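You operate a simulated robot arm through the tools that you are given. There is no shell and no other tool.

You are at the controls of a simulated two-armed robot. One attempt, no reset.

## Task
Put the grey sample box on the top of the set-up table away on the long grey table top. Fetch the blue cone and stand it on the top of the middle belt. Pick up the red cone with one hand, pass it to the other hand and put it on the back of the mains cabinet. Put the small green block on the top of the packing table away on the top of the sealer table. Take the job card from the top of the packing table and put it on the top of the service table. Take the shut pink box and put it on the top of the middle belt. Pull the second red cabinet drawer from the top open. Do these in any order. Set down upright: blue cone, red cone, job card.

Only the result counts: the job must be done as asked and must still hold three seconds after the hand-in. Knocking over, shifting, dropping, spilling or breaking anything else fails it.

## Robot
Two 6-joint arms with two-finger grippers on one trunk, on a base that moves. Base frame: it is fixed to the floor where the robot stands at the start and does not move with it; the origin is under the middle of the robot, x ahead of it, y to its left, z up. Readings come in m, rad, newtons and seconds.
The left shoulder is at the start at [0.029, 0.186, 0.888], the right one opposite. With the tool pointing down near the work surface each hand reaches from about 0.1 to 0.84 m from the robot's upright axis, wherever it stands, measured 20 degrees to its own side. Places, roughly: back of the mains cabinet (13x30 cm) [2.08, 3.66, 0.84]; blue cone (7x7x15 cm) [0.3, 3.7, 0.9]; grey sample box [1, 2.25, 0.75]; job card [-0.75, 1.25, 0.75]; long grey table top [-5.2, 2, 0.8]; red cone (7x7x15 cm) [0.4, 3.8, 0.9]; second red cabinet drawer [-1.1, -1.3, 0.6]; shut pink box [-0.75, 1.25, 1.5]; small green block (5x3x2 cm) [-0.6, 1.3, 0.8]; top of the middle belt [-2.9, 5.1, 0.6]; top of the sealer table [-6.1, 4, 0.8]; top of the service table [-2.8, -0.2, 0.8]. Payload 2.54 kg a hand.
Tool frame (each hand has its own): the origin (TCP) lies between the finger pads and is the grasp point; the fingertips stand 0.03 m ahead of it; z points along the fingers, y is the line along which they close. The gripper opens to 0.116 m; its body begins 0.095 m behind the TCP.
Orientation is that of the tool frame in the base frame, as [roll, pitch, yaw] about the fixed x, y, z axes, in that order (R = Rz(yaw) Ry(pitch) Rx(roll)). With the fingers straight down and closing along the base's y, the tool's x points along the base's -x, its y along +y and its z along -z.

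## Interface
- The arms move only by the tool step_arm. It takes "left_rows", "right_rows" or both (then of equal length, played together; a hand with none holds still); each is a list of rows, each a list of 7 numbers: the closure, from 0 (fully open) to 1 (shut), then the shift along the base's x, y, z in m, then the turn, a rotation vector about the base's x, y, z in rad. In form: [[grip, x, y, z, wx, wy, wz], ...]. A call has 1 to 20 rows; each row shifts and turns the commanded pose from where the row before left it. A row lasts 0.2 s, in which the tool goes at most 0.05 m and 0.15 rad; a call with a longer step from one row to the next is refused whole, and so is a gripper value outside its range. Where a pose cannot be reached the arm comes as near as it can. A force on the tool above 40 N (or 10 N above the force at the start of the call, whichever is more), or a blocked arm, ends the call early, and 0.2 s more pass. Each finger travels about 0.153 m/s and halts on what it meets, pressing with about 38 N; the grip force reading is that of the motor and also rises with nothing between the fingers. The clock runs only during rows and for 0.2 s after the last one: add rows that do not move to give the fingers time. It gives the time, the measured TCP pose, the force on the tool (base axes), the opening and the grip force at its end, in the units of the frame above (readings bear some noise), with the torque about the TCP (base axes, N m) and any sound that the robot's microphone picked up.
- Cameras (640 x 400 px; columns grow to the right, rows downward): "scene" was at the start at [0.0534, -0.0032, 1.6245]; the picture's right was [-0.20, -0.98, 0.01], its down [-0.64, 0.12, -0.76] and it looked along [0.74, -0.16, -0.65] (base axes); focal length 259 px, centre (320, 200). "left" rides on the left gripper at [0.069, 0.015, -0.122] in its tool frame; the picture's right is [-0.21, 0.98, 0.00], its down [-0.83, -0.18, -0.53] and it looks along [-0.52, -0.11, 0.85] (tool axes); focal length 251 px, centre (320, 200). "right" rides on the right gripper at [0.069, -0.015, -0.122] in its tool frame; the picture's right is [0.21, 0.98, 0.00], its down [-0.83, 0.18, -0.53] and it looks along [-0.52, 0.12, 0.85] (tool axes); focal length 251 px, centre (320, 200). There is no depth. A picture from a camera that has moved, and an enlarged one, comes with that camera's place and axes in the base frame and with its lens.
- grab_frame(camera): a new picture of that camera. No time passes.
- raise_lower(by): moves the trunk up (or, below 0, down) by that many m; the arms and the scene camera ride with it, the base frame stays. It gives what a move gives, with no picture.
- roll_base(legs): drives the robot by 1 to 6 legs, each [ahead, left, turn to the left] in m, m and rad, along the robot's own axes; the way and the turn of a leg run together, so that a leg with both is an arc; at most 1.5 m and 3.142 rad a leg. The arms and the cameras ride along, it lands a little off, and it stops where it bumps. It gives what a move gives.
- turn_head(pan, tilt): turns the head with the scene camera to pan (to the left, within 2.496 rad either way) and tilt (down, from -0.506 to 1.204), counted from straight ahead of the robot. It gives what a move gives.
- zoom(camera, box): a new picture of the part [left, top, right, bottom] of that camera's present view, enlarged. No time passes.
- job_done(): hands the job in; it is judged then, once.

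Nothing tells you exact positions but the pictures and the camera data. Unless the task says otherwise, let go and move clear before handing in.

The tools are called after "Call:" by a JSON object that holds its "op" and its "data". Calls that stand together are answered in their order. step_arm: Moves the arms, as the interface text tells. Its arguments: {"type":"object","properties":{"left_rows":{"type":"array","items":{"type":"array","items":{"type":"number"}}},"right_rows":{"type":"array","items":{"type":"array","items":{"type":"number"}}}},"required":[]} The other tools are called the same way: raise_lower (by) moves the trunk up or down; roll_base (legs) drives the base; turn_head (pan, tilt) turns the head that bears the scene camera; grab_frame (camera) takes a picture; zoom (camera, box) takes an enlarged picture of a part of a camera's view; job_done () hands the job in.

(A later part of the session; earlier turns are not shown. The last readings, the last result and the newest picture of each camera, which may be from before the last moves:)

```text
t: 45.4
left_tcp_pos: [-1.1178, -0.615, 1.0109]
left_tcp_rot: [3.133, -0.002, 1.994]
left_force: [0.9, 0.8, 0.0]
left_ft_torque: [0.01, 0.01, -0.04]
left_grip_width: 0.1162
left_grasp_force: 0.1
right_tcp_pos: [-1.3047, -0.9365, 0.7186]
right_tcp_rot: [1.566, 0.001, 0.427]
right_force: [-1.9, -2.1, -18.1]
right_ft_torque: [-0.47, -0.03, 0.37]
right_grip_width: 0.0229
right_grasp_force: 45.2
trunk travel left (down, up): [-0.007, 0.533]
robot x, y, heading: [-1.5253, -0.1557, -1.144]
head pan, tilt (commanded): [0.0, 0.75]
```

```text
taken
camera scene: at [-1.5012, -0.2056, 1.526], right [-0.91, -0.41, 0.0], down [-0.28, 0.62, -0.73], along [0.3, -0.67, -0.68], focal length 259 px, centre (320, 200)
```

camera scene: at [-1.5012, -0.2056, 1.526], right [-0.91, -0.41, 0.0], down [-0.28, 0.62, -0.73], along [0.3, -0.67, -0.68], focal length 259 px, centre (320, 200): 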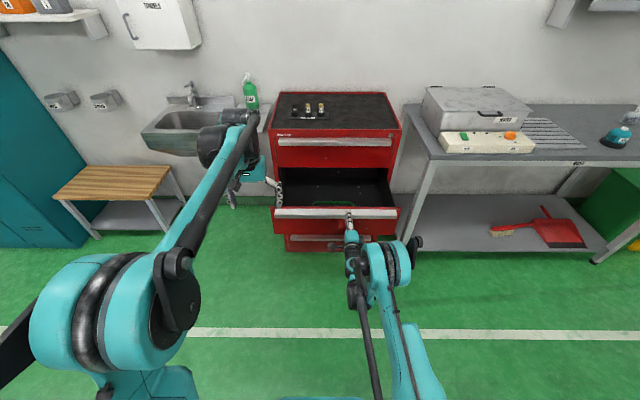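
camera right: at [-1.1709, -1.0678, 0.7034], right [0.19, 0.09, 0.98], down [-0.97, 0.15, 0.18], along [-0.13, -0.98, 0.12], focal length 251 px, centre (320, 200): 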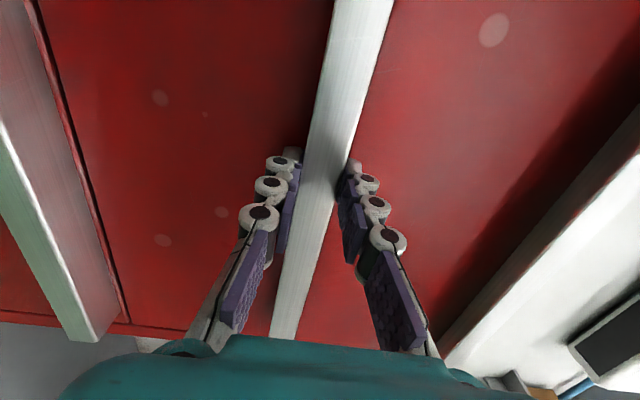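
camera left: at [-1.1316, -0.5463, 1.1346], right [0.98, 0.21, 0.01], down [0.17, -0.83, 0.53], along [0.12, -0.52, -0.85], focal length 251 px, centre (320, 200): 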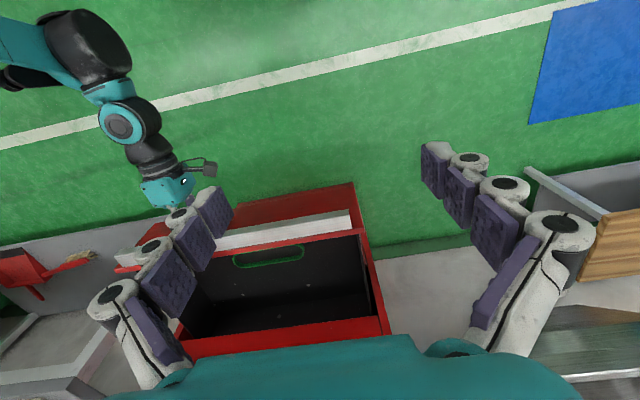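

The drawer is open about 30 cm. I'll pull a little further with a short reverse leg, then release.

Call:
{"op": "roll_base", "data": {"legs": [[-0.06, 0, 0]]}}

Call:
{"op": "grab_frame", "data": {"camera": "left"}}

```text
t: 46.4
left_tcp_pos: [-1.1415, -0.5597, 1.0115]
left_tcp_rot: [3.133, -0.002, 1.993]
left_force: [-0.3, -0.4, 0.7]
left_ft_torque: [-0.01, -0.01, 0.02]
left_grip_width: 0.1159
left_grasp_force: 0.1
right_tcp_pos: [-1.3269, -0.8821, 0.7184]
right_tcp_rot: [1.568, 0.0, 0.43]
right_force: [4.3, 0.4, -17.2]
right_ft_torque: [-0.36, -0.32, 0.21]
right_grip_width: 0.0231
right_grasp_force: 45.1
trunk travel left (down, up): [-0.007, 0.533]
robot x, y, heading: [-1.5493, -0.1016, -1.145]
head pan, tilt (commanded): [0.0, 0.75]
```

```text
taken
camera left: at [-1.1562, -0.4913, 1.1345], right [0.98, 0.21, 0.01], down [0.17, -0.83, 0.53], along [0.12, -0.52, -0.85], focal length 251 px, centre (320, 200)
```

left: 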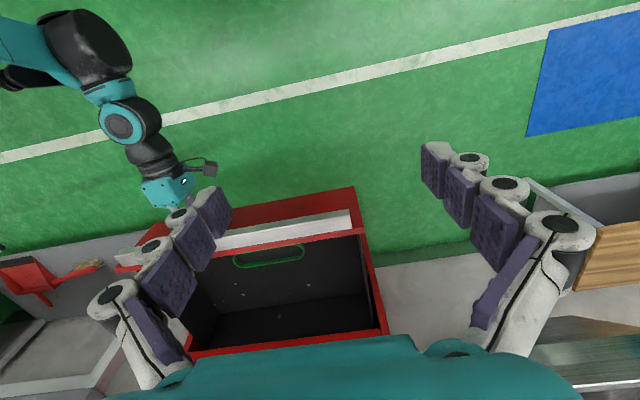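

The drawer is well open (about 35 cm). I'll release, then back the base off straight so the fingers clear the handle.

Call:
{"op": "step_arm", "data": {"right_rows": [[0.5, 0, 0, 0, 0, 0, 0], [0, 0, 0, 0, 0, 0, 0], [0, 0, 0, 0, 0, 0, 0], [0, 0, 0, 0, 0, 0, 0]]}}

Call:
{"op": "roll_base", "data": {"legs": [[-0.2, 0, 0]]}}

Call:
{"op": "grab_frame", "data": {"camera": "scene"}}

```text
t: 47.4
left_tcp_pos: [-1.1439, -0.5583, 1.0119]
left_tcp_rot: [3.134, 0.0, 1.995]
left_force: [0.0, 0.4, 0.3]
left_ft_torque: [0.01, -0.03, 0.01]
left_grip_width: 0.1157
left_grasp_force: 0.1
right_tcp_pos: [-1.3294, -0.8828, 0.7197]
right_tcp_rot: [1.566, 0.0, 0.43]
right_force: [0.0, -0.2, -0.3]
right_ft_torque: [0.02, 0.03, 0.01]
right_grip_width: 0.1159
right_grasp_force: 0.0
trunk travel left (down, up): [-0.007, 0.533]
robot x, y, heading: [-1.5518, -0.1005, -1.148]
head pan, tilt (commanded): [0.0, 0.75]
```

```text
t: 48.9
left_tcp_pos: [-1.2241, -0.3784, 1.0137]
left_tcp_rot: [3.134, 0.001, 1.997]
left_force: [-0.7, -0.7, 0.0]
left_ft_torque: [0.0, 0.0, -0.04]
left_grip_width: 0.116
left_grasp_force: 0.1
right_tcp_pos: [-1.4089, -0.7029, 0.7201]
right_tcp_rot: [1.561, -0.001, 0.431]
right_force: [-1.0, 0.5, 0.5]
right_ft_torque: [0.0, 0.01, -0.01]
right_grip_width: 0.1159
right_grasp_force: 0.1
trunk travel left (down, up): [-0.007, 0.533]
robot x, y, heading: [-1.6313, 0.0796, -1.145]
head pan, tilt (commanded): [0.0, 0.75]
```

```text
taken
camera scene: at [-1.6077, 0.0318, 1.5261], right [-0.91, -0.41, 0.0], down [-0.28, 0.62, -0.73], along [0.3, -0.67, -0.68], focal length 259 px, centre (320, 200)
```

scene: 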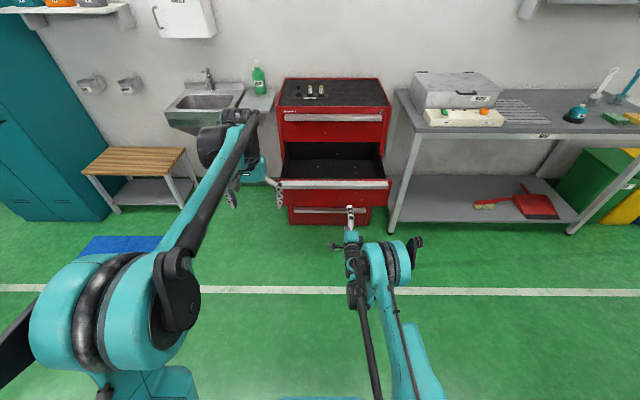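

The drawer stands open and clear. Now I'll bring the right hand back to its downward-pointing carry pose.

Call:
{"op": "step_arm", "data": {"right_rows": [[0, 0, 0, 0.05, 0, 0, 0], [0, 0, 0, 0.05, 0, 0, 0], [0, 0, 0, 0.05, 0, 0, 0], [0, 0, 0, 0.05, 0, 0, 0], [0, 0, 0, 0.05, 0, 0, 0], [0, -0.0161, 0.0163, 0, 0.043, 0.1143, 0.0864], [0, -0.0161, 0.0163, 0, 0.043, 0.1143, 0.0864], [0, -0.0161, 0.0163, 0, 0.043, 0.1143, 0.0864], [0, -0.0161, 0.0163, 0, 0.043, 0.1143, 0.0864], [0, -0.0161, 0.0163, 0, 0.043, 0.1143, 0.0864], [0, -0.0161, 0.0163, 0, 0.043, 0.1143, 0.0864], [0, -0.0161, 0.0163, 0, 0.043, 0.1143, 0.0864], [0, -0.0161, 0.0163, 0, 0.043, 0.1143, 0.0864], [0, -0.0161, 0.0163, 0, 0.043, 0.1143, 0.0864], [0, -0.0161, 0.0163, 0, 0.043, 0.1143, 0.0864], [0, -0.0161, 0.0163, 0, 0.043, 0.1143, 0.0864], [0, -0.0161, 0.0163, 0, 0.043, 0.1143, 0.0864], [0, -0.0161, 0.0163, 0, 0.043, 0.1143, 0.0864], [0, -0.0161, 0.0163, 0, 0.043, 0.1143, 0.0864], [0, 0, 0, 0, 0, 0, 0]]}}

Call:
{"op": "raise_lower", "data": {"by": 0.093}}

Call:
{"op": "grab_frame", "data": {"camera": "scene"}}

```text
t: 53.1
left_tcp_pos: [-1.2225, -0.3799, 1.0116]
left_tcp_rot: [3.132, 0.001, 1.996]
left_force: [0.0, 0.3, -0.3]
left_ft_torque: [0.0, 0.02, 0.02]
left_grip_width: 0.1162
left_grasp_force: 0.1
right_tcp_pos: [-1.3789, -0.2241, 0.9681]
right_tcp_rot: [-3.091, 0.323, 1.947]
right_force: [-0.3, -0.3, 0.5]
right_ft_torque: [0.02, -0.01, 0.01]
right_grip_width: 0.116
right_grasp_force: 0.1
right hand out of reach, approached as far as the arm can: row 6, 7, 8, 9, 10, 11, 12, 13, 14, 15, 16, 17, 18, 19
trunk travel left (down, up): [-0.007, 0.533]
robot x, y, heading: [-1.6329, 0.0828, -1.144]
head pan, tilt (commanded): [0.0, 0.75]
```

```text
t: 54.4
left_tcp_pos: [-1.2231, -0.3794, 1.1044]
left_tcp_rot: [3.132, 0.0, 1.997]
left_force: [0.0, -0.8, 0.0]
left_ft_torque: [-0.01, 0.02, 0.02]
left_grip_width: 0.1159
left_grasp_force: 0.1
right_tcp_pos: [-1.3804, -0.2225, 1.0608]
right_tcp_rot: [-3.093, 0.322, 1.946]
right_force: [1.4, 0.1, 0.7]
right_ft_torque: [0.0, -0.01, -0.03]
right_grip_width: 0.1157
right_grasp_force: 0.0
trunk travel left (down, up): [-0.1, 0.44]
robot x, y, heading: [-1.6312, 0.0826, -1.15]
head pan, tilt (commanded): [0.0, 0.75]
```

```text
taken
camera scene: at [-1.6071, 0.0306, 1.6189], right [-0.91, -0.41, 0.0], down [-0.28, 0.62, -0.73], along [0.3, -0.67, -0.68], focal length 259 px, centre (320, 200)
```

scene: 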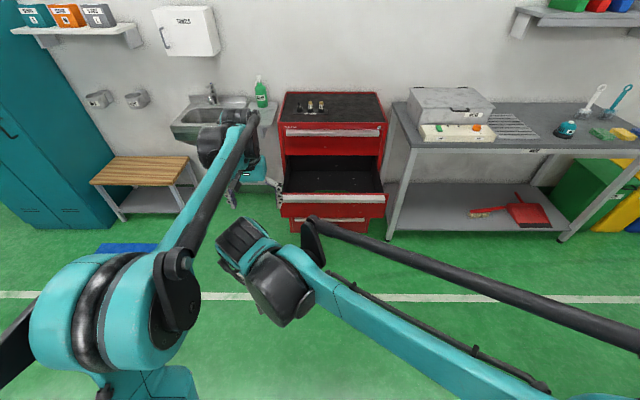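

The right hand drifted to the middle and is tilted; I'll straighten it and move it back out to the right side.

Call:
{"op": "step_arm", "data": {"right_rows": [[0, -0.0325, -0.0296, 0, 0, 0, 0], [0, -0.0325, -0.0296, 0, 0, 0, 0], [0, -0.0325, -0.0296, 0, 0, 0, 0], [0, -0.0325, -0.0296, 0, 0, 0, 0], [0, -0.0325, -0.0296, 0, 0.105, 0.0267, 0.0152], [0, -0.0325, -0.0296, 0, 0.105, 0.0267, 0.0152], [0, -0.0325, -0.0296, 0, 0.105, 0.0267, 0.0152], [0, -0.0325, -0.0296, 0, 0, 0, 0], [0, 0, 0, 0, 0, 0, 0]]}}

Call:
{"op": "turn_head", "data": {"pan": 2.3, "tilt": 0.5}}

Call:
{"op": "grab_frame", "data": {"camera": "scene"}}

Call:
{"op": "turn_head", "data": {"pan": -2.3, "tilt": 0.6}}

Call:
{"op": "grab_frame", "data": {"camera": "scene"}}

```text
t: 56.4
left_tcp_pos: [-1.2226, -0.3781, 1.1051]
left_tcp_rot: [3.135, -0.001, 1.997]
left_force: [0.9, -0.5, 0.5]
left_ft_torque: [0.02, 0.0, 0.03]
left_grip_width: 0.116
left_grasp_force: 0.1
right_tcp_pos: [-1.6013, -0.4092, 1.0607]
right_tcp_rot: [-2.88, 0.13, 1.999]
right_force: [0.1, -0.1, 0.3]
right_ft_torque: [-0.03, -0.02, -0.02]
right_grip_width: 0.1161
right_grasp_force: 0.1
right hand out of reach, approached as far as the arm can: row 2, 3, 4, 5, 6, 7
trunk travel left (down, up): [-0.1, 0.44]
robot x, y, heading: [-1.6285, 0.0798, -1.142]
head pan, tilt (commanded): [0.0, 0.75]
```

```text
t: 58.5
left_tcp_pos: [-1.224, -0.3789, 1.1063]
left_tcp_rot: [3.132, -0.002, 1.997]
left_force: [-0.4, 0.2, -0.1]
left_ft_torque: [-0.03, 0.0, 0.04]
left_grip_width: 0.1159
left_grasp_force: 0.0
right_tcp_pos: [-1.6017, -0.4092, 1.0593]
right_tcp_rot: [-2.877, 0.129, 2.0]
right_force: [0.1, -0.6, -0.3]
right_ft_torque: [-0.01, -0.01, -0.02]
right_grip_width: 0.1162
right_grasp_force: 0.1
trunk travel left (down, up): [-0.1, 0.44]
robot x, y, heading: [-1.634, 0.0782, -1.142]
head pan, tilt (commanded): [2.3, 0.499]
```

```text
taken
camera scene: at [-1.6046, 0.1894, 1.641], right [0.91, -0.4, 0.0], down [-0.19, -0.44, -0.88], along [0.36, 0.8, -0.48], focal length 259 px, centre (320, 200)
```

scene: 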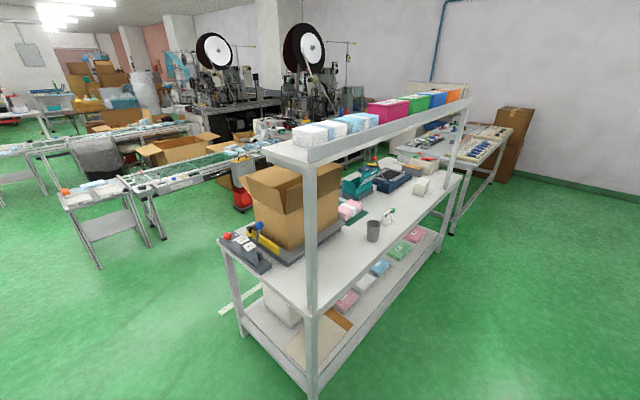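

```text
t: 62.2
left_tcp_pos: [-1.2244, -0.3801, 1.1062]
left_tcp_rot: [3.134, 0.001, 1.996]
left_force: [0.9, -0.4, 0.1]
left_ft_torque: [-0.06, 0.0, 0.02]
left_grip_width: 0.1159
left_grasp_force: 0.1
right_tcp_pos: [-1.6016, -0.4088, 1.0599]
right_tcp_rot: [-2.877, 0.129, 1.998]
right_force: [-0.1, 0.0, 0.1]
right_ft_torque: [0.02, -0.04, 0.02]
right_grip_width: 0.1162
right_grasp_force: 0.0
trunk travel left (down, up): [-0.1, 0.44]
robot x, y, heading: [-1.6316, 0.0796, -1.145]
head pan, tilt (commanded): [-2.3, 0.6]
```

```text
taken
camera scene: at [-1.7258, 0.1327, 1.6319], right [0.3, 0.95, 0.0], down [0.54, -0.17, -0.83], along [-0.79, 0.25, -0.56], focal length 259 px, centre (320, 200)
```

scene: 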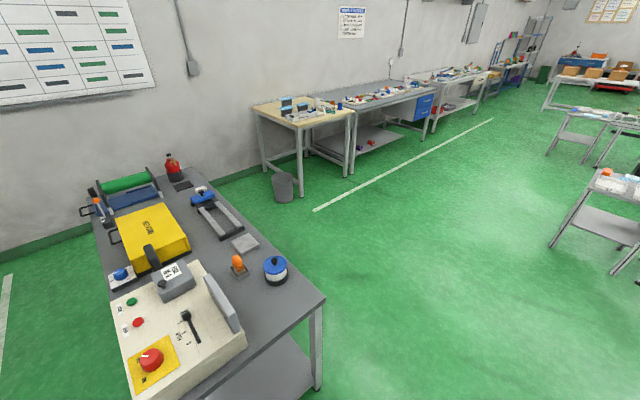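

The right hand is still a bit tilted; I'll correct that. I can see the service table has free space on its right half, and the packing table's near end is ahead-left of me.

Call:
{"op": "step_arm", "data": {"right_rows": [[0, -0.01, -0.02, 0, 0.1135, -0.092, 0], [0, -0.01, -0.02, 0, 0.1135, -0.092, 0], [0, -0.02, -0.02, 0, 0, 0, 0], [0, 0, 0, 0, 0, 0, 0]]}}

```text
t: 63.2
left_tcp_pos: [-1.2222, -0.3801, 1.1065]
left_tcp_rot: [3.132, 0.0, 1.997]
left_force: [1.0, -0.4, 0.1]
left_ft_torque: [-0.03, 0.03, -0.03]
left_grip_width: 0.116
left_grasp_force: 0.1
right_tcp_pos: [-1.6076, -0.448, 1.0595]
right_tcp_rot: [-2.86, 0.035, 1.978]
right_force: [-0.9, 0.0, -0.5]
right_ft_torque: [0.02, 0.02, 0.05]
right_grip_width: 0.116
right_grasp_force: 0.1
right hand out of reach, approached as far as the arm can: row 1, 2, 3
trunk travel left (down, up): [-0.1, 0.44]
robot x, y, heading: [-1.6276, 0.077, -1.141]
head pan, tilt (commanded): [-2.3, 0.6]
```

The right wrist seems stuck at a joint limit. I'll look at its posture.

Call:
{"op": "turn_head", "data": {"pan": 0, "tilt": 0.75}}

Call:
{"op": "grab_frame", "data": {"camera": "scene"}}

Call:
{"op": "grab_frame", "data": {"camera": "left"}}

Call:
{"op": "grab_frame", "data": {"camera": "right"}}

```text
t: 65.3
left_tcp_pos: [-1.2239, -0.3796, 1.1039]
left_tcp_rot: [3.134, 0.001, 1.996]
left_force: [-0.4, -0.9, 0.5]
left_ft_torque: [-0.02, 0.0, -0.01]
left_grip_width: 0.1161
left_grasp_force: 0.1
right_tcp_pos: [-1.6081, -0.4471, 1.0605]
right_tcp_rot: [-2.859, 0.036, 1.979]
right_force: [0.1, 0.4, -0.5]
right_ft_torque: [0.0, 0.03, 0.03]
right_grip_width: 0.116
right_grasp_force: 0.1
trunk travel left (down, up): [-0.1, 0.44]
robot x, y, heading: [-1.6335, 0.0819, -1.143]
head pan, tilt (commanded): [0.0, 0.75]
```

```text
taken
camera scene: at [-1.6073, 0.0307, 1.619], right [-0.91, -0.41, 0.0], down [-0.28, 0.62, -0.73], along [0.3, -0.67, -0.68], focal length 259 px, centre (320, 200)
```

scene: 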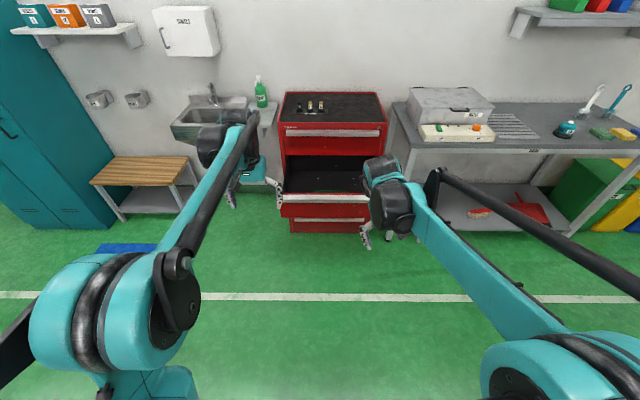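

```text
taken
camera left: at [-1.237, -0.3101, 1.2284], right [0.98, 0.21, 0.01], down [0.17, -0.83, 0.53], along [0.12, -0.52, -0.85], focal length 251 px, centre (320, 200)
```

left: 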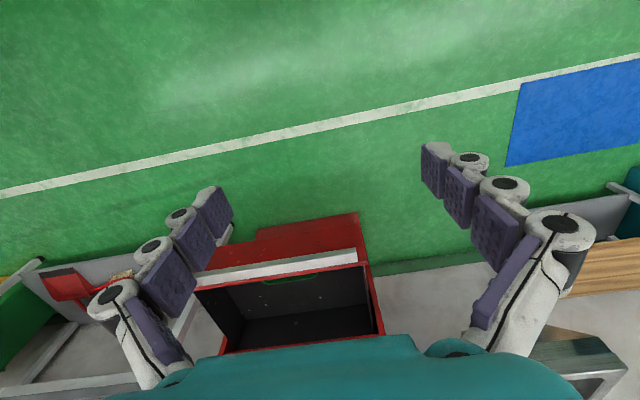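

```text
taken
camera right: at [-1.6182, -0.3716, 1.1797], right [0.78, 0.56, -0.28], down [0.62, -0.61, 0.49], along [0.1, -0.56, -0.82], focal length 251 px, centre (320, 200)
```

right: 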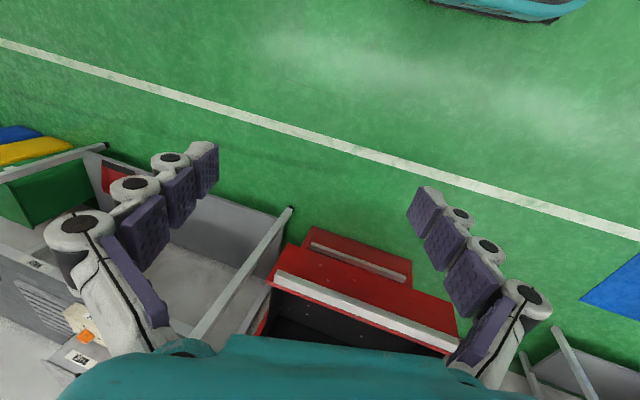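

The arm looks near its original posture, only rolled by about 16°. I'll try the roll correction alone.

Call:
{"op": "step_arm", "data": {"right_rows": [[0, 0, 0, 0, 0.0485, -0.0817, 0], [0, 0, 0, 0, 0.0485, -0.0817, 0], [0, 0, 0, 0, 0.0485, -0.0817, 0], [0, 0, 0, 0, 0, 0, 0]]}}

```text
t: 66.3
left_tcp_pos: [-1.2225, -0.379, 1.1048]
left_tcp_rot: [3.132, 0.0, 1.995]
left_force: [-0.1, 0.1, 0.1]
left_ft_torque: [0.01, 0.03, 0.01]
left_grip_width: 0.1159
left_grasp_force: 0.1
right_tcp_pos: [-1.607, -0.4477, 1.0608]
right_tcp_rot: [-2.862, 0.035, 1.978]
right_force: [-0.8, -0.2, 0.2]
right_ft_torque: [0.0, -0.02, -0.01]
right_grip_width: 0.1164
right_grasp_force: 0.1
right hand out of reach, approached as far as the arm can: row 1, 2, 3
trunk travel left (down, up): [-0.1, 0.44]
robot x, y, heading: [-1.6321, 0.0824, -1.148]
head pan, tilt (commanded): [0.0, 0.75]
```

It is a joint limit, so I'll unwind the wrist: pitch the tool up to point forward first while moving the hand ahead in free space (it stays above the open drawer's height).

Call:
{"op": "step_arm", "data": {"right_rows": [[0, 0.0103, -0.0228, 0, -0.13, -0.059, 0], [0, 0.0103, -0.0228, 0, -0.13, -0.059, 0], [0, 0.0103, -0.0228, 0, -0.13, -0.059, 0], [0, 0.0103, -0.0228, 0, -0.13, -0.059, 0], [0, 0.0103, -0.0228, 0, -0.13, -0.059, 0], [0, 0.0103, -0.0228, 0, -0.13, -0.059, 0], [0, 0, 0, 0, 0, 0, 0]]}}

```text
t: 67.9
left_tcp_pos: [-1.2232, -0.3791, 1.1067]
left_tcp_rot: [3.133, 0.001, 1.995]
left_force: [0.5, -0.1, 0.7]
left_ft_torque: [0.03, 0.02, 0.0]
left_grip_width: 0.1158
left_grasp_force: 0.0
right_tcp_pos: [-1.5446, -0.5859, 1.0607]
right_tcp_rot: [-2.883, 0.893, 1.97]
right_force: [-0.3, -0.7, 1.4]
right_ft_torque: [0.01, 0.01, 0.03]
right_grip_width: 0.116
right_grasp_force: 0.0
trunk travel left (down, up): [-0.1, 0.44]
robot x, y, heading: [-1.6306, 0.082, -1.145]
head pan, tilt (commanded): [0.0, 0.75]
```

Moving again. Now I'll take out the roll error while the tool is pitched up.

Call:
{"op": "step_arm", "data": {"right_rows": [[0, 0, 0, 0, 0.0315, -0.0745, 0.11], [0, 0, 0, 0, 0.0315, -0.0745, 0.11], [0, 0, 0, 0, 0, 0, 0]]}}

```text
t: 68.7
left_tcp_pos: [-1.223, -0.3799, 1.1053]
left_tcp_rot: [3.133, 0.0, 1.996]
left_force: [-0.1, -0.1, -0.1]
left_ft_torque: [-0.03, -0.02, 0.0]
left_grip_width: 0.1161
left_grasp_force: 0.1
right_tcp_pos: [-1.5443, -0.5843, 1.0609]
right_tcp_rot: [-3.009, 0.893, 1.98]
right_force: [0.5, 0.5, -0.9]
right_ft_torque: [-0.01, -0.02, -0.01]
right_grip_width: 0.1159
right_grasp_force: 0.0
right hand out of reach, approached as far as the arm can: row 2
trunk travel left (down, up): [-0.1, 0.44]
robot x, y, heading: [-1.6298, 0.0796, -1.147]
head pan, tilt (commanded): [0.0, 0.75]
```

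Still limited, so I'll go back to the forward-pointing, vertical-closing pose (reachable region) and then reverse the original rotation properly.

Call:
{"op": "step_arm", "data": {"right_rows": [[0, 0.0013, -0.0141, -0.0075, 0.005, -0.1392, -0.0361], [0, 0.0013, -0.0141, -0.0075, 0.005, -0.1392, -0.0361], [0, 0.0013, -0.0141, -0.0075, 0.005, -0.1392, -0.0361], [0, 0.0013, -0.0141, -0.0075, 0.005, -0.1392, -0.0361], [0, 0.0013, -0.0141, -0.0075, 0.005, -0.1392, -0.0361], [0, 0.0013, -0.0141, -0.0075, 0.005, -0.1392, -0.0361], [0, 0.0013, -0.0141, -0.0075, 0.005, -0.1392, -0.0361], [0, 0.0013, -0.0141, -0.0075, 0.005, -0.1392, -0.0361], [0, 0.0013, -0.0141, -0.0075, 0.005, -0.1392, -0.0361], [0, 0.0013, -0.0141, -0.0075, 0.005, -0.1392, -0.0361], [0, 0.0013, -0.0141, -0.0075, 0.005, -0.1392, -0.0361], [0, 0.0013, -0.0141, -0.0075, 0.005, -0.1392, -0.0361], [0, 0, 0, 0, 0, 0, 0]]}}

Call:
{"op": "grab_frame", "data": {"camera": "scene"}}

```text
t: 71.5
left_tcp_pos: [-1.2225, -0.38, 1.1049]
left_tcp_rot: [3.133, 0.001, 1.996]
left_force: [-0.9, 0.0, 0.2]
left_ft_torque: [0.01, 0.0, -0.01]
left_grip_width: 0.1158
left_grasp_force: 0.0
right_tcp_pos: [-1.4075, -0.6819, 0.9723]
right_tcp_rot: [1.584, -0.012, 0.427]
right_force: [-0.1, -0.5, 0.5]
right_ft_torque: [0.02, 0.01, 0.01]
right_grip_width: 0.1161
right_grasp_force: 0.0
right hand out of reach, approached as far as the arm can: row 1, 2, 3, 4, 5, 6, 7
trunk travel left (down, up): [-0.1, 0.44]
robot x, y, heading: [-1.6324, 0.0848, -1.145]
head pan, tilt (commanded): [0.0, 0.75]
```

```text
taken
camera scene: at [-1.6074, 0.0311, 1.6191], right [-0.91, -0.41, 0.0], down [-0.28, 0.62, -0.73], along [0.3, -0.67, -0.68], focal length 259 px, centre (320, 200)
```

scene: 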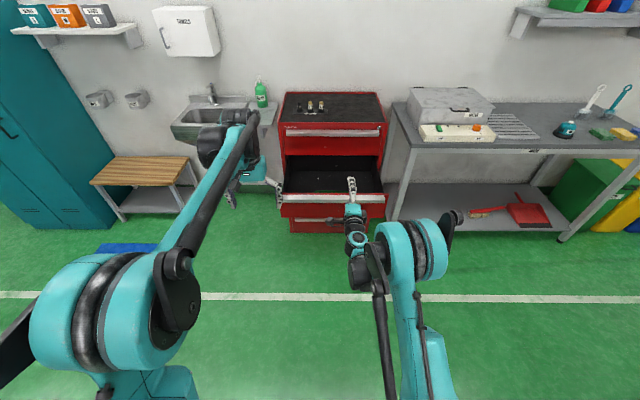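

Back in the forward pose. Now I'll reverse the original rotation while shifting right first and then retracting, staying within reach.

Call:
{"op": "step_arm", "data": {"right_rows": [[0, -0.0182, -0.0082, 0, 0.043, 0.1143, 0.0864], [0, -0.0182, -0.0082, 0, 0.043, 0.1143, 0.0864], [0, -0.0182, -0.0082, 0, 0.043, 0.1143, 0.0864], [0, -0.0182, -0.0082, 0, 0.043, 0.1143, 0.0864], [0, -0.0182, -0.0082, 0, 0.043, 0.1143, 0.0864], [0, -0.0182, -0.0082, 0, 0.043, 0.1143, 0.0864], [0, -0.0182, -0.0082, 0, 0.043, 0.1143, 0.0864], [0, 0, 0, 0, 0, 0, 0]]}}

```text
t: 73.3
left_tcp_pos: [-1.224, -0.3798, 1.1047]
left_tcp_rot: [3.133, 0.0, 1.997]
left_force: [0.6, -0.4, -0.4]
left_ft_torque: [0.0, -0.01, -0.01]
left_grip_width: 0.1161
left_grasp_force: 0.0
right_tcp_pos: [-1.3233, -0.5883, 0.9677]
right_tcp_rot: [2.27, 0.507, 0.924]
right_force: [1.3, 0.0, -0.2]
right_ft_torque: [0.0, -0.01, 0.01]
right_grip_width: 0.1162
right_grasp_force: 0.1
right hand out of reach, approached as far as the arm can: row 1, 2, 3, 4, 5, 6, 7
trunk travel left (down, up): [-0.1, 0.44]
robot x, y, heading: [-1.6313, 0.0789, -1.141]
head pan, tilt (commanded): [0.0, 0.75]
```

The wrist is in a flipped branch (forearm roll at its limit, tool leaning right). I'll go back to pointing forward, then swing the tool right, across to the left, and down, to unflip it.

Call:
{"op": "step_arm", "data": {"right_rows": [[0, -0.0202, -0.0247, 0.005, -0.043, -0.1143, -0.0864], [0, -0.0202, -0.0247, 0.005, -0.043, -0.1143, -0.0864], [0, -0.0202, -0.0247, 0.005, -0.043, -0.1143, -0.0864], [0, -0.0202, -0.0247, 0.005, -0.043, -0.1143, -0.0864], [0, -0.0202, -0.0247, 0.005, -0.043, -0.1143, -0.0864], [0, -0.0202, -0.0247, 0.005, -0.043, -0.1143, -0.0864], [0, -0.0202, -0.0247, 0.005, -0.043, -0.1143, -0.0864], [0, 0, 0, 0, 0, 0, 0]]}}

Call:
{"op": "grab_frame", "data": {"camera": "scene"}}

Call:
{"op": "grab_frame", "data": {"camera": "left"}}

```text
t: 75.1
left_tcp_pos: [-1.2227, -0.3799, 1.1053]
left_tcp_rot: [3.132, -0.001, 1.997]
left_force: [-0.2, 0.1, -1.0]
left_ft_torque: [0.0, -0.01, -0.02]
left_grip_width: 0.1161
left_grasp_force: 0.0
right_tcp_pos: [-1.4613, -0.7615, 1.0035]
right_tcp_rot: [1.611, -0.051, 0.118]
right_force: [0.3, -0.4, -0.1]
right_ft_torque: [0.0, 0.01, -0.02]
right_grip_width: 0.1161
right_grasp_force: 0.1
trunk travel left (down, up): [-0.1, 0.44]
robot x, y, heading: [-1.6301, 0.0824, -1.147]
head pan, tilt (commanded): [0.0, 0.75]
```

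```text
taken
camera scene: at [-1.6072, 0.0311, 1.6191], right [-0.91, -0.41, 0.0], down [-0.28, 0.62, -0.73], along [0.3, -0.67, -0.68], focal length 259 px, centre (320, 200)
```

scene: 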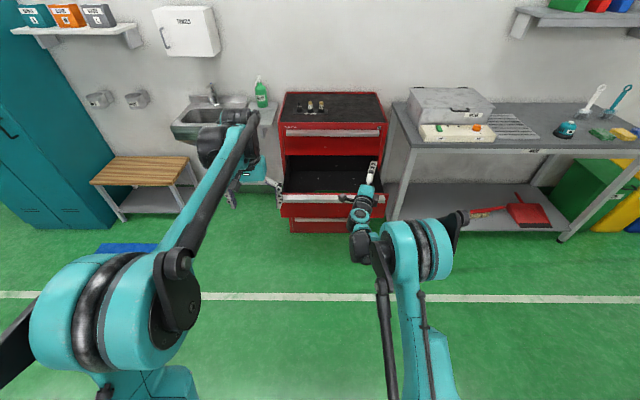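

```text
taken
camera left: at [-1.2369, -0.3098, 1.2285], right [0.98, 0.21, 0.01], down [0.17, -0.83, 0.53], along [0.12, -0.52, -0.85], focal length 251 px, centre (320, 200)
```

left: 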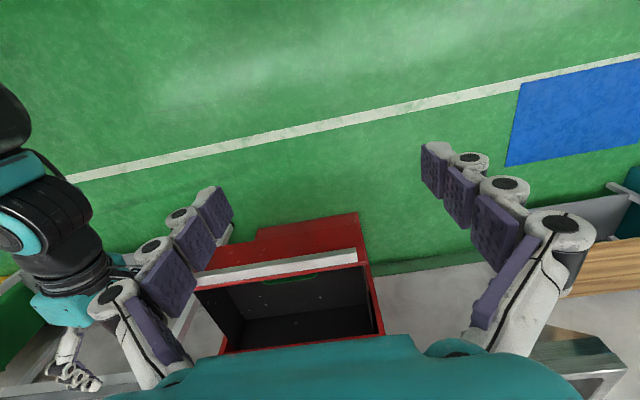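

I'll swing the tool's pointing direction from right across to the left in this extended pose and see how the arm follows.

Call:
{"op": "step_arm", "data": {"right_rows": [[0, 0, 0, 0.01, 0, 0, 0.14], [0, 0, 0, 0.01, 0, 0, 0.14], [0, 0, 0, 0.01, 0, 0, 0.14], [0, 0, 0, 0.01, 0, 0, 0.14], [0, 0, 0, 0.01, 0, 0, 0.14], [0, 0, 0, 0, 0, 0, 0]]}}

Call:
{"op": "grab_frame", "data": {"camera": "scene"}}

```text
t: 76.5
left_tcp_pos: [-1.2239, -0.3788, 1.1049]
left_tcp_rot: [3.133, 0.002, 1.997]
left_force: [-0.6, 0.4, -0.3]
left_ft_torque: [-0.03, -0.03, -0.05]
left_grip_width: 0.1161
left_grasp_force: 0.1
right_tcp_pos: [-1.4447, -0.7587, 1.0619]
right_tcp_rot: [1.501, -0.039, 0.513]
right_force: [0.4, 0.0, -0.2]
right_ft_torque: [0.0, 0.01, 0.02]
right_grip_width: 0.1161
right_grasp_force: 0.0
right hand out of reach, approached as far as the arm can: row 2, 3, 4, 5
trunk travel left (down, up): [-0.1, 0.44]
robot x, y, heading: [-1.6315, 0.0822, -1.145]
head pan, tilt (commanded): [0.0, 0.75]
```

```text
taken
camera scene: at [-1.6067, 0.0307, 1.619], right [-0.91, -0.41, 0.0], down [-0.28, 0.62, -0.73], along [0.3, -0.67, -0.68], focal length 259 px, centre (320, 200)
```

scene: 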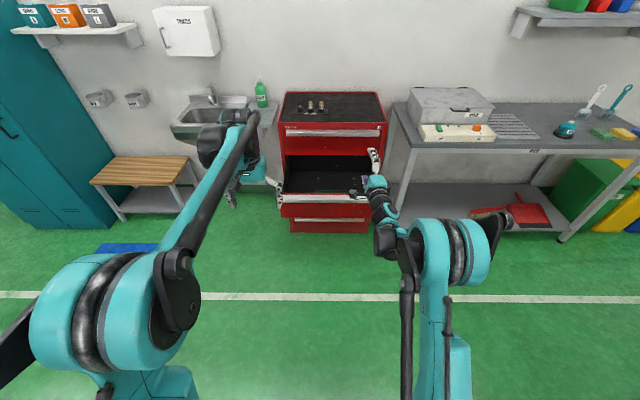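

Pointing left is blocked in this branch but right is free. I'll go around: yaw right, pitch up, yaw back to the left, then pitch straight down.

Call:
{"op": "step_arm", "data": {"right_rows": [[0, 0, 0, 0, 0, 0, -0.145], [0, 0, 0, 0, 0, 0, -0.145], [0, 0, 0, 0, 0, 0, -0.145], [0, 0, 0, 0, 0, 0, -0.145], [0, 0, 0, 0, 0, 0, -0.145], [0, 0, 0, 0, -0.145, 0.013, 0], [0, 0, 0, 0, -0.145, 0.013, 0], [0, 0, 0, 0, -0.145, 0.013, 0], [0, 0, 0, 0, -0.145, 0.013, 0], [0, 0, 0, 0, 0, 0, 0]]}}

```text
t: 78.7
left_tcp_pos: [-1.2235, -0.3798, 1.1059]
left_tcp_rot: [3.133, 0.0, 1.996]
left_force: [0.8, 0.4, -0.1]
left_ft_torque: [-0.02, 0.01, 0.0]
left_grip_width: 0.1163
left_grasp_force: 0.0
right_tcp_pos: [-1.4844, -0.7788, 1.0241]
right_tcp_rot: [1.078, 0.015, -0.022]
right_force: [0.0, 0.9, -0.2]
right_ft_torque: [0.02, 0.03, 0.02]
right_grip_width: 0.116
right_grasp_force: 0.0
right hand out of reach, approached as far as the arm can: row 1, 2, 3
trunk travel left (down, up): [-0.1, 0.44]
robot x, y, heading: [-1.6311, 0.0806, -1.145]
head pan, tilt (commanded): [0.0, 0.75]
```

Good, it follows. Now more pitch up and then yaw left.

Call:
{"op": "step_arm", "data": {"right_rows": [[0, 0, 0, 0.01, -0.145, 0.003, 0], [0, 0, 0, 0.01, -0.145, 0.003, 0], [0, 0, 0, 0, 0, 0, 0.145], [0, 0, 0, 0, 0, 0, 0.145], [0, 0, 0, 0, 0, 0, 0.145], [0, 0, 0, 0, 0, 0, 0.145], [0, 0, 0, 0, 0, 0, 0]]}}

Call:
{"op": "grab_frame", "data": {"camera": "scene"}}

```text
t: 80.3
left_tcp_pos: [-1.2228, -0.3796, 1.1056]
left_tcp_rot: [3.134, -0.001, 1.997]
left_force: [0.7, -0.6, 0.2]
left_ft_torque: [0.02, 0.0, -0.01]
left_grip_width: 0.1162
left_grasp_force: 0.1
right_tcp_pos: [-1.4831, -0.7785, 1.0451]
right_tcp_rot: [0.79, 0.013, 0.554]
right_force: [0.7, 0.4, 0.2]
right_ft_torque: [0.03, 0.02, -0.02]
right_grip_width: 0.1157
right_grasp_force: 0.1
trunk travel left (down, up): [-0.1, 0.44]
robot x, y, heading: [-1.6317, 0.075, -1.141]
head pan, tilt (commanded): [0.0, 0.75]
```

```text
taken
camera scene: at [-1.607, 0.0308, 1.619], right [-0.91, -0.41, 0.0], down [-0.28, 0.62, -0.73], along [0.3, -0.67, -0.68], focal length 259 px, centre (320, 200)
```

scene: 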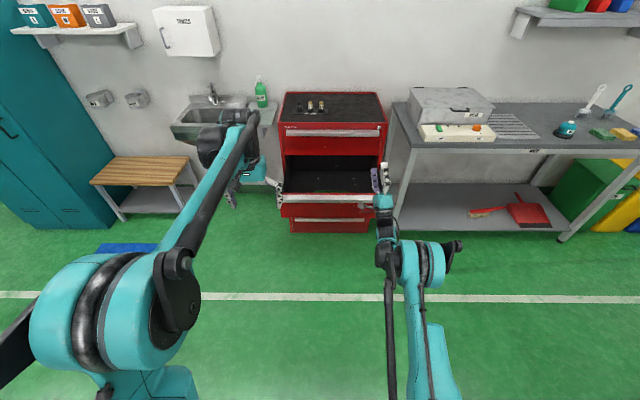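

Now it points forward and up without a limit. Next I pitch straight down through level.

Call:
{"op": "step_arm", "data": {"right_rows": [[0, 0, 0, 0, 0.1233, 0.0762, 0], [0, 0, 0, 0, 0.1233, 0.0762, 0], [0, 0, 0, 0, 0.1233, 0.0762, 0], [0, 0, 0, 0, 0.1233, 0.0762, 0], [0, 0, 0, 0, 0.1233, 0.0762, 0], [0, 0, 0, 0, 0.1233, 0.0762, 0], [0, 0, 0, 0, 0.1233, 0.0762, 0], [0, 0, 0, 0, 0, 0, 0]]}}

Call:
{"op": "grab_frame", "data": {"camera": "scene"}}

```text
t: 82.1
left_tcp_pos: [-1.2226, -0.3787, 1.1045]
left_tcp_rot: [3.134, 0.0, 1.997]
left_force: [-0.3, -0.8, 0.1]
left_ft_torque: [-0.01, -0.03, 0.04]
left_grip_width: 0.1159
left_grasp_force: 0.0
right_tcp_pos: [-1.4807, -0.7774, 1.0442]
right_tcp_rot: [1.542, 0.017, 0.557]
right_force: [-0.1, -0.1, -0.1]
right_ft_torque: [0.0, 0.0, -0.02]
right_grip_width: 0.1159
right_grasp_force: 0.0
right hand out of reach, approached as far as the arm can: row 6, 7
trunk travel left (down, up): [-0.1, 0.44]
robot x, y, heading: [-1.6308, 0.0843, -1.147]
head pan, tilt (commanded): [0.0, 0.75]
```

```text
taken
camera scene: at [-1.6072, 0.0304, 1.619], right [-0.91, -0.41, 0.0], down [-0.28, 0.62, -0.73], along [0.3, -0.67, -0.68], focal length 259 px, centre (320, 200)
```

scene: 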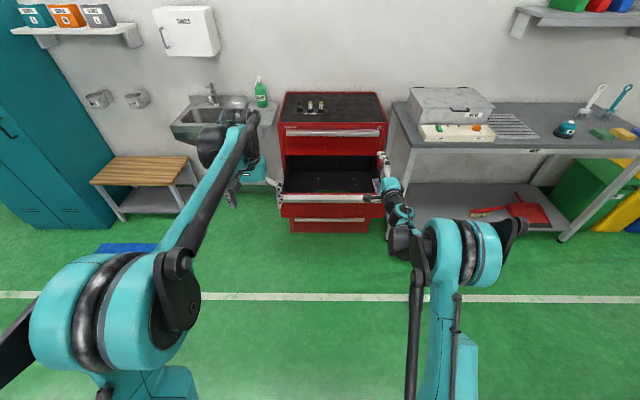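

It stops at level. I'll take a better look at the right arm's linkage before continuing.

Call:
{"op": "turn_head", "data": {"pan": -0.5, "tilt": 1.15}}

Call:
{"op": "grab_frame", "data": {"camera": "scene"}}

Call:
{"op": "turn_head", "data": {"pan": 0.5, "tilt": 1.15}}

Call:
{"op": "grab_frame", "data": {"camera": "scene"}}

```text
t: 83.1
left_tcp_pos: [-1.2213, -0.3792, 1.104]
left_tcp_rot: [3.132, -0.001, 1.997]
left_force: [0.4, -0.1, -0.6]
left_ft_torque: [-0.01, 0.0, 0.02]
left_grip_width: 0.116
left_grasp_force: 0.0
right_tcp_pos: [-1.4807, -0.7783, 1.0433]
right_tcp_rot: [1.541, 0.017, 0.558]
right_force: [-1.0, 0.1, 0.4]
right_ft_torque: [-0.03, 0.01, -0.01]
right_grip_width: 0.1161
right_grasp_force: 0.0
trunk travel left (down, up): [-0.1, 0.44]
robot x, y, heading: [-1.6304, 0.0816, -1.145]
head pan, tilt (commanded): [-0.499, 1.15]
```

```text
taken
camera scene: at [-1.6458, 0.0466, 1.5902], right [-1.0, 0.07, 0.0], down [0.07, 0.91, -0.41], along [-0.03, -0.41, -0.91], focal length 259 px, centre (320, 200)
```

scene: 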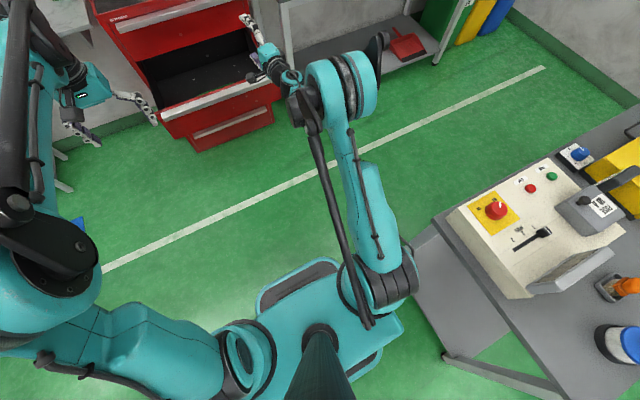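

```text
t: 84.3
left_tcp_pos: [-1.223, -0.3797, 1.1055]
left_tcp_rot: [3.132, -0.001, 1.996]
left_force: [0.2, 0.3, -0.1]
left_ft_torque: [0.04, 0.03, 0.02]
left_grip_width: 0.116
left_grasp_force: 0.1
right_tcp_pos: [-1.4815, -0.7786, 1.0441]
right_tcp_rot: [1.541, 0.018, 0.558]
right_force: [-0.4, 0.4, -0.3]
right_ft_torque: [0.0, -0.01, 0.01]
right_grip_width: 0.116
right_grasp_force: 0.1
trunk travel left (down, up): [-0.1, 0.44]
robot x, y, heading: [-1.6318, 0.0809, -1.149]
head pan, tilt (commanded): [0.499, 1.15]
```

```text
taken
camera scene: at [-1.5939, 0.0702, 1.5902], right [-0.6, -0.8, 0.0], down [-0.73, 0.55, -0.41], along [0.33, -0.25, -0.91], focal length 259 px, centre (320, 200)
```

scene: 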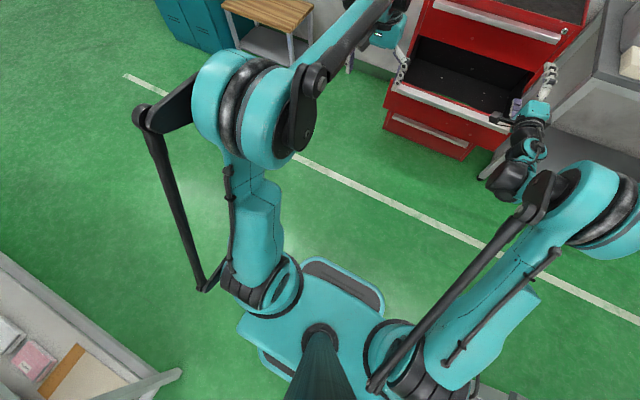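

The blocked pitch may just be extension reach at this distance. I'll pitch down while pulling the hand back and slightly up.

Call:
{"op": "step_arm", "data": {"right_rows": [[0, -0.0124, 0.0273, 0.01, 0, 0, 0], [0, -0.0124, 0.0273, 0.01, 0, 0, 0], [0, -0.0124, 0.0273, 0.01, 0.1233, 0.0762, 0], [0, -0.0124, 0.0273, 0.01, 0.1233, 0.0762, 0], [0, 0, 0, 0, 0.1233, 0.0762, 0], [0, 0, 0, 0, 0, 0, 0]]}}

Call:
{"op": "grab_frame", "data": {"camera": "scene"}}

```text
t: 85.7
left_tcp_pos: [-1.2238, -0.3797, 1.1052]
left_tcp_rot: [3.133, 0.001, 1.997]
left_force: [-0.6, 0.1, 0.0]
left_ft_torque: [-0.01, 0.01, -0.01]
left_grip_width: 0.1161
left_grasp_force: 0.0
right_tcp_pos: [-1.5143, -0.6611, 1.0838]
right_tcp_rot: [1.567, 0.114, 0.524]
right_force: [0.0, 0.5, -0.6]
right_ft_torque: [0.01, 0.01, -0.01]
right_grip_width: 0.1161
right_grasp_force: 0.0
right hand out of reach, approached as far as the arm can: row 3, 4, 5
trunk travel left (down, up): [-0.1, 0.44]
robot x, y, heading: [-1.6299, 0.0744, -1.143]
head pan, tilt (commanded): [0.499, 1.15]
```

```text
taken
camera scene: at [-1.5942, 0.0705, 1.5902], right [-0.6, -0.8, 0.0], down [-0.73, 0.55, -0.41], along [0.33, -0.25, -0.91], focal length 259 px, centre (320, 200)
```

scene: 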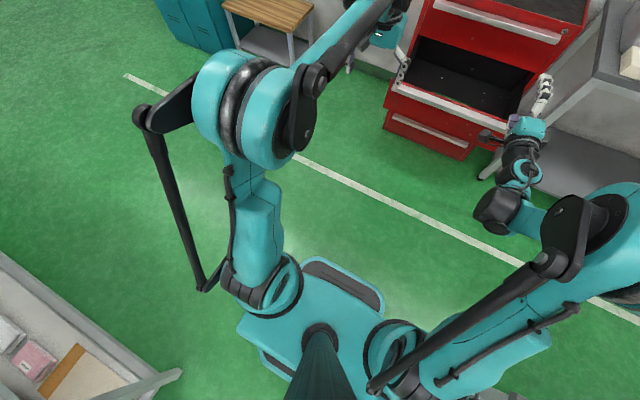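

Still blocked in pitch. I'll test rolling the tool about its own pointing axis instead (closing line from vertical to horizontal), which may free the wrist.

Call:
{"op": "step_arm", "data": {"right_rows": [[0, 0, 0, 0, -0.0725, 0.1256, 0], [0, 0, 0, 0, -0.0725, 0.1256, 0], [0, 0, 0, 0, -0.0725, 0.1256, 0], [0, 0, 0, 0, -0.0725, 0.1256, 0], [0, 0, 0, 0, -0.0725, 0.1256, 0], [0, 0, 0, 0, -0.0725, 0.1256, 0], [0, 0, 0, 0, 0, 0, 0]]}}

Call:
{"op": "grab_frame", "data": {"camera": "scene"}}

```text
t: 87.3
left_tcp_pos: [-1.2215, -0.3799, 1.1052]
left_tcp_rot: [3.135, 0.0, 1.997]
left_force: [-0.6, -0.4, 0.0]
left_ft_torque: [-0.03, 0.01, -0.01]
left_grip_width: 0.1162
left_grasp_force: 0.0
right_tcp_pos: [-1.5168, -0.6638, 1.0842]
right_tcp_rot: [1.565, 0.984, 0.521]
right_force: [-0.6, -0.1, 0.2]
right_ft_torque: [0.01, 0.03, 0.0]
right_grip_width: 0.1162
right_grasp_force: 0.1
trunk travel left (down, up): [-0.1, 0.44]
robot x, y, heading: [-1.6305, 0.0788, -1.146]
head pan, tilt (commanded): [0.499, 1.15]
```

```text
taken
camera scene: at [-1.5939, 0.0703, 1.5902], right [-0.6, -0.8, 0.0], down [-0.73, 0.55, -0.41], along [0.33, -0.25, -0.91], focal length 259 px, centre (320, 200)
```

scene: 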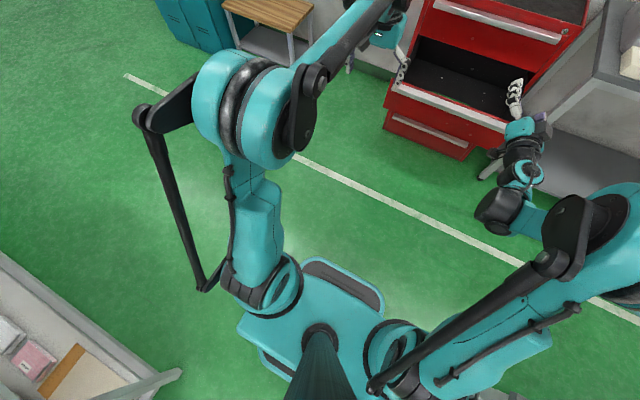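

Rolling works freely. I'll finish the roll so the closing line is horizontal, then try pitching down again while watching.

Call:
{"op": "step_arm", "data": {"right_rows": [[0, 0, 0, 0, -0.0725, 0.1256, 0], [0, 0, 0, 0, -0.0725, 0.1256, 0], [0, 0, 0, 0, -0.0725, 0.1256, 0], [0, 0, 0, 0, -0.0725, 0.1256, 0], [0, 0, 0, 0, 0.1255, 0.0725, 0], [0, 0, 0, 0, 0.1255, 0.0725, 0], [0, 0, 0, 0, 0.1255, 0.0725, 0], [0, 0, 0, 0, 0, 0, 0]]}}

Call:
{"op": "grab_frame", "data": {"camera": "scene"}}

Call:
{"op": "zoom", "data": {"camera": "scene", "box": [440, 60, 640, 300]}}

```text
t: 89.1
left_tcp_pos: [-1.2226, -0.3791, 1.1044]
left_tcp_rot: [3.132, 0.0, 1.998]
left_force: [0.0, 1.3, 0.0]
left_ft_torque: [0.01, 0.0, 0.01]
left_grip_width: 0.1158
left_grasp_force: 0.2
right_tcp_pos: [-1.5158, -0.6631, 1.083]
right_tcp_rot: [3.122, 1.136, 2.077]
right_force: [0.1, 0.0, 0.0]
right_ft_torque: [-0.01, 0.01, -0.01]
right_grip_width: 0.1159
right_grasp_force: 0.1
trunk travel left (down, up): [-0.1, 0.44]
robot x, y, heading: [-1.6307, 0.0798, -1.14]
head pan, tilt (commanded): [0.499, 1.15]
```

```text
taken
camera scene: at [-1.5939, 0.0701, 1.5902], right [-0.6, -0.8, 0.0], down [-0.73, 0.55, -0.41], along [0.33, -0.25, -0.91], focal length 259 px, centre (320, 200)
```

scene: 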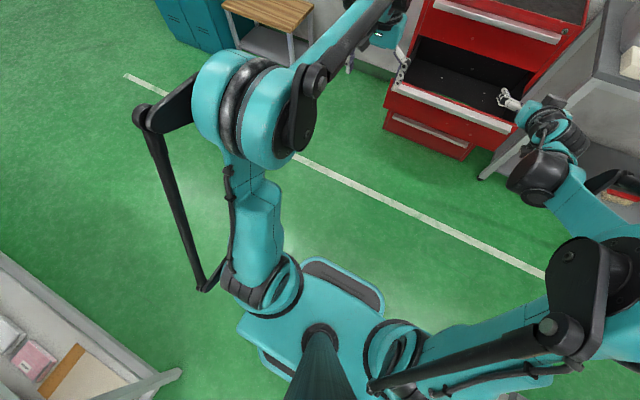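

```text
1.67 times, centred on (540, 180) of scene
camera zoom: at [-1.5939, 0.0701, 1.5902], right [-0.6, -0.8, 0.0], down [-0.73, 0.55, -0.41], along [0.33, -0.25, -0.91], focal length 432 px, centre (-47, 233)
```

zoom: 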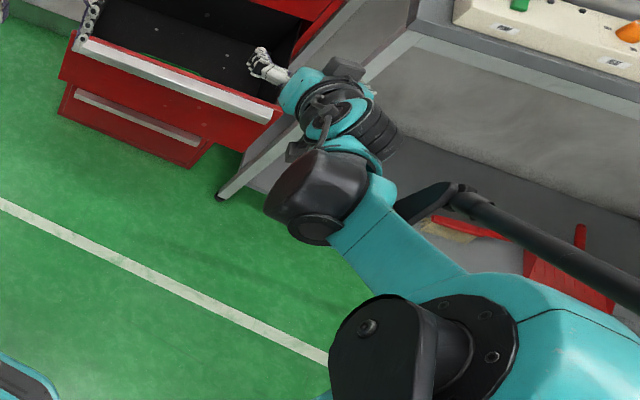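

That unlocked it: pitching down now works. I'll continue to straight down while pulling the hand back.

Call:
{"op": "step_arm", "data": {"right_rows": [[0, -0.0087, 0.0191, 0, 0.1242, 0.0688, 0], [0, -0.0087, 0.0191, 0, 0.1242, 0.0688, 0], [0, -0.0087, 0.0191, 0, 0.1242, 0.0688, 0], [0, -0.0087, 0.0191, 0, 0.1242, 0.0688, 0], [0, -0.0087, 0.0191, 0, 0.1242, 0.0688, 0], [0, -0.0087, 0.0191, 0, 0.1242, 0.0688, 0], [0, -0.0087, 0.0191, 0, 0.1242, 0.0688, 0], [0, -0.0087, 0.0191, 0, 0.1242, 0.0688, -0.07], [0, 0, 0, 0, 0, 0, 0]]}}

Call:
{"op": "turn_head", "data": {"pan": 0, "tilt": 0.75}}

Call:
{"op": "grab_frame", "data": {"camera": "scene"}}

```text
refused: row 8 steps farther than a row can; nothing moved
```

```text
t: 90.1
left_tcp_pos: [-1.223, -0.3793, 1.1055]
left_tcp_rot: [3.133, 0.001, 1.998]
left_force: [-1.3, 0.3, -1.1]
left_ft_torque: [0.0, 0.01, 0.01]
left_grip_width: 0.1161
left_grasp_force: 0.0
right_tcp_pos: [-1.5151, -0.664, 1.0842]
right_tcp_rot: [3.124, 1.137, 2.077]
right_force: [-1.2, 0.3, -0.1]
right_ft_torque: [0.02, 0.02, 0.04]
right_grip_width: 0.1157
right_grasp_force: 0.0
trunk travel left (down, up): [-0.1, 0.44]
robot x, y, heading: [-1.6303, 0.078, -1.145]
head pan, tilt (commanded): [0.0, 0.75]
```

```text
taken
camera scene: at [-1.6072, 0.0307, 1.619], right [-0.91, -0.41, 0.0], down [-0.28, 0.62, -0.73], along [0.3, -0.67, -0.68], focal length 259 px, centre (320, 200)
```

scene: 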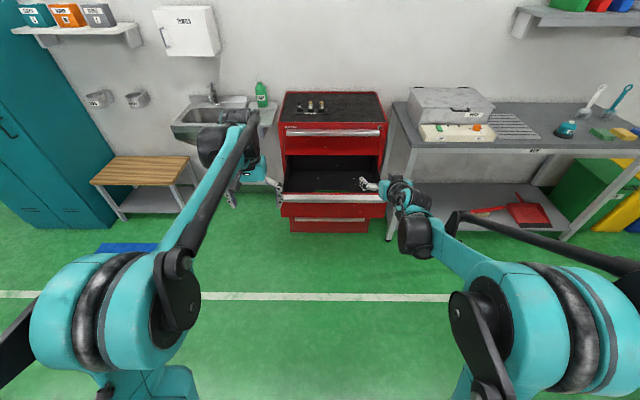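

One row was too long; I'll redo the pitch-down with the yaw correction in its own row.

Call:
{"op": "step_arm", "data": {"right_rows": [[0, -0.0087, 0.0191, 0, 0.1242, 0.0688, 0], [0, -0.0087, 0.0191, 0, 0.1242, 0.0688, 0], [0, -0.0087, 0.0191, 0, 0.1242, 0.0688, 0], [0, -0.0087, 0.0191, 0, 0.1242, 0.0688, 0], [0, -0.0087, 0.0191, 0, 0.1242, 0.0688, 0], [0, -0.0087, 0.0191, 0, 0.1242, 0.0688, 0], [0, -0.0087, 0.0191, 0, 0.1242, 0.0688, 0], [0, -0.0087, 0.0191, 0, 0.1242, 0.0688, 0], [0, 0, 0, 0, 0, 0, -0.08], [0, 0, 0, 0, 0, 0, 0]]}}

Call:
{"op": "grab_frame", "data": {"camera": "scene"}}

```text
t: 92.3
left_tcp_pos: [-1.2233, -0.3796, 1.1054]
left_tcp_rot: [3.134, 0.001, 1.997]
left_force: [-0.1, -0.8, -0.6]
left_ft_torque: [0.01, 0.01, -0.01]
left_grip_width: 0.1161
left_grasp_force: 0.1
right_tcp_pos: [-1.6755, -0.5288, 1.0838]
right_tcp_rot: [2.882, 0.109, 1.98]
right_force: [1.2, -0.3, 0.4]
right_ft_torque: [0.02, 0.01, 0.03]
right_grip_width: 0.1161
right_grasp_force: 0.0
right hand out of reach, approached as far as the arm can: row 2, 3, 4, 5, 6, 7, 8
trunk travel left (down, up): [-0.1, 0.44]
robot x, y, heading: [-1.6298, 0.0803, -1.143]
head pan, tilt (commanded): [0.0, 0.75]
```

```text
taken
camera scene: at [-1.6073, 0.0303, 1.619], right [-0.91, -0.41, 0.0], down [-0.28, 0.62, -0.73], along [0.3, -0.67, -0.68], focal length 259 px, centre (320, 200)
```

scene: 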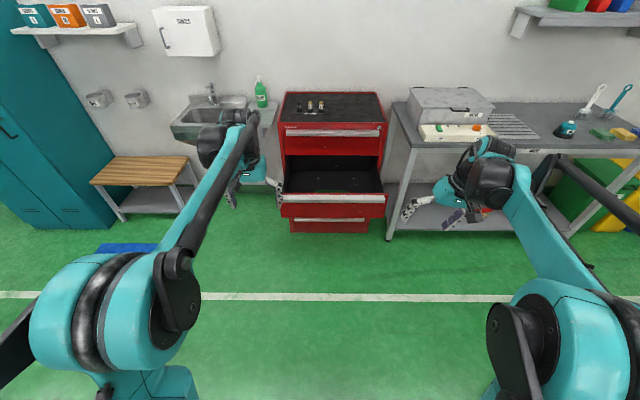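

The hand is now leaning the other way. I'll compare the left (normal) wrist and the right wrist up close to understand the joints.

Call:
{"op": "zoom", "data": {"camera": "scene", "box": [170, 90, 310, 220]}}

Call:
{"op": "zoom", "data": {"camera": "scene", "box": [390, 120, 560, 250]}}

```text
3.08 times, centred on (240, 155) of scene
camera zoom: at [-1.6073, 0.0303, 1.619], right [-0.91, -0.41, 0.0], down [-0.28, 0.62, -0.73], along [0.3, -0.67, -0.68], focal length 798 px, centre (566, 338)
```

zoom: 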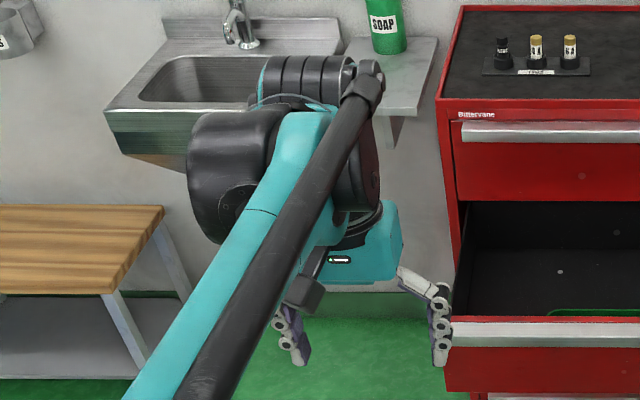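

```text
3.08 times, centred on (475, 185) of scene
camera zoom: at [-1.6073, 0.0303, 1.619], right [-0.91, -0.41, 0.0], down [-0.28, 0.62, -0.73], along [0.3, -0.67, -0.68], focal length 798 px, centre (-157, 246)
```

zoom: 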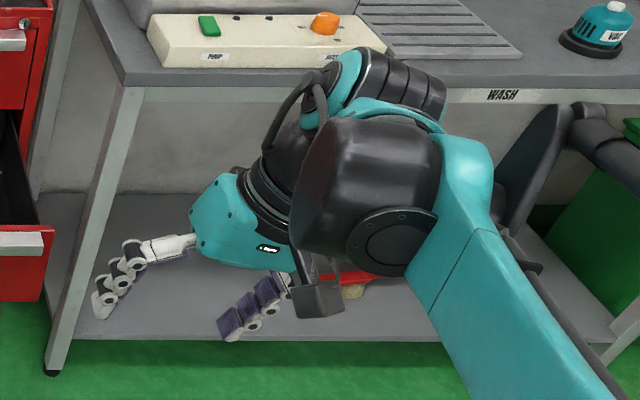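

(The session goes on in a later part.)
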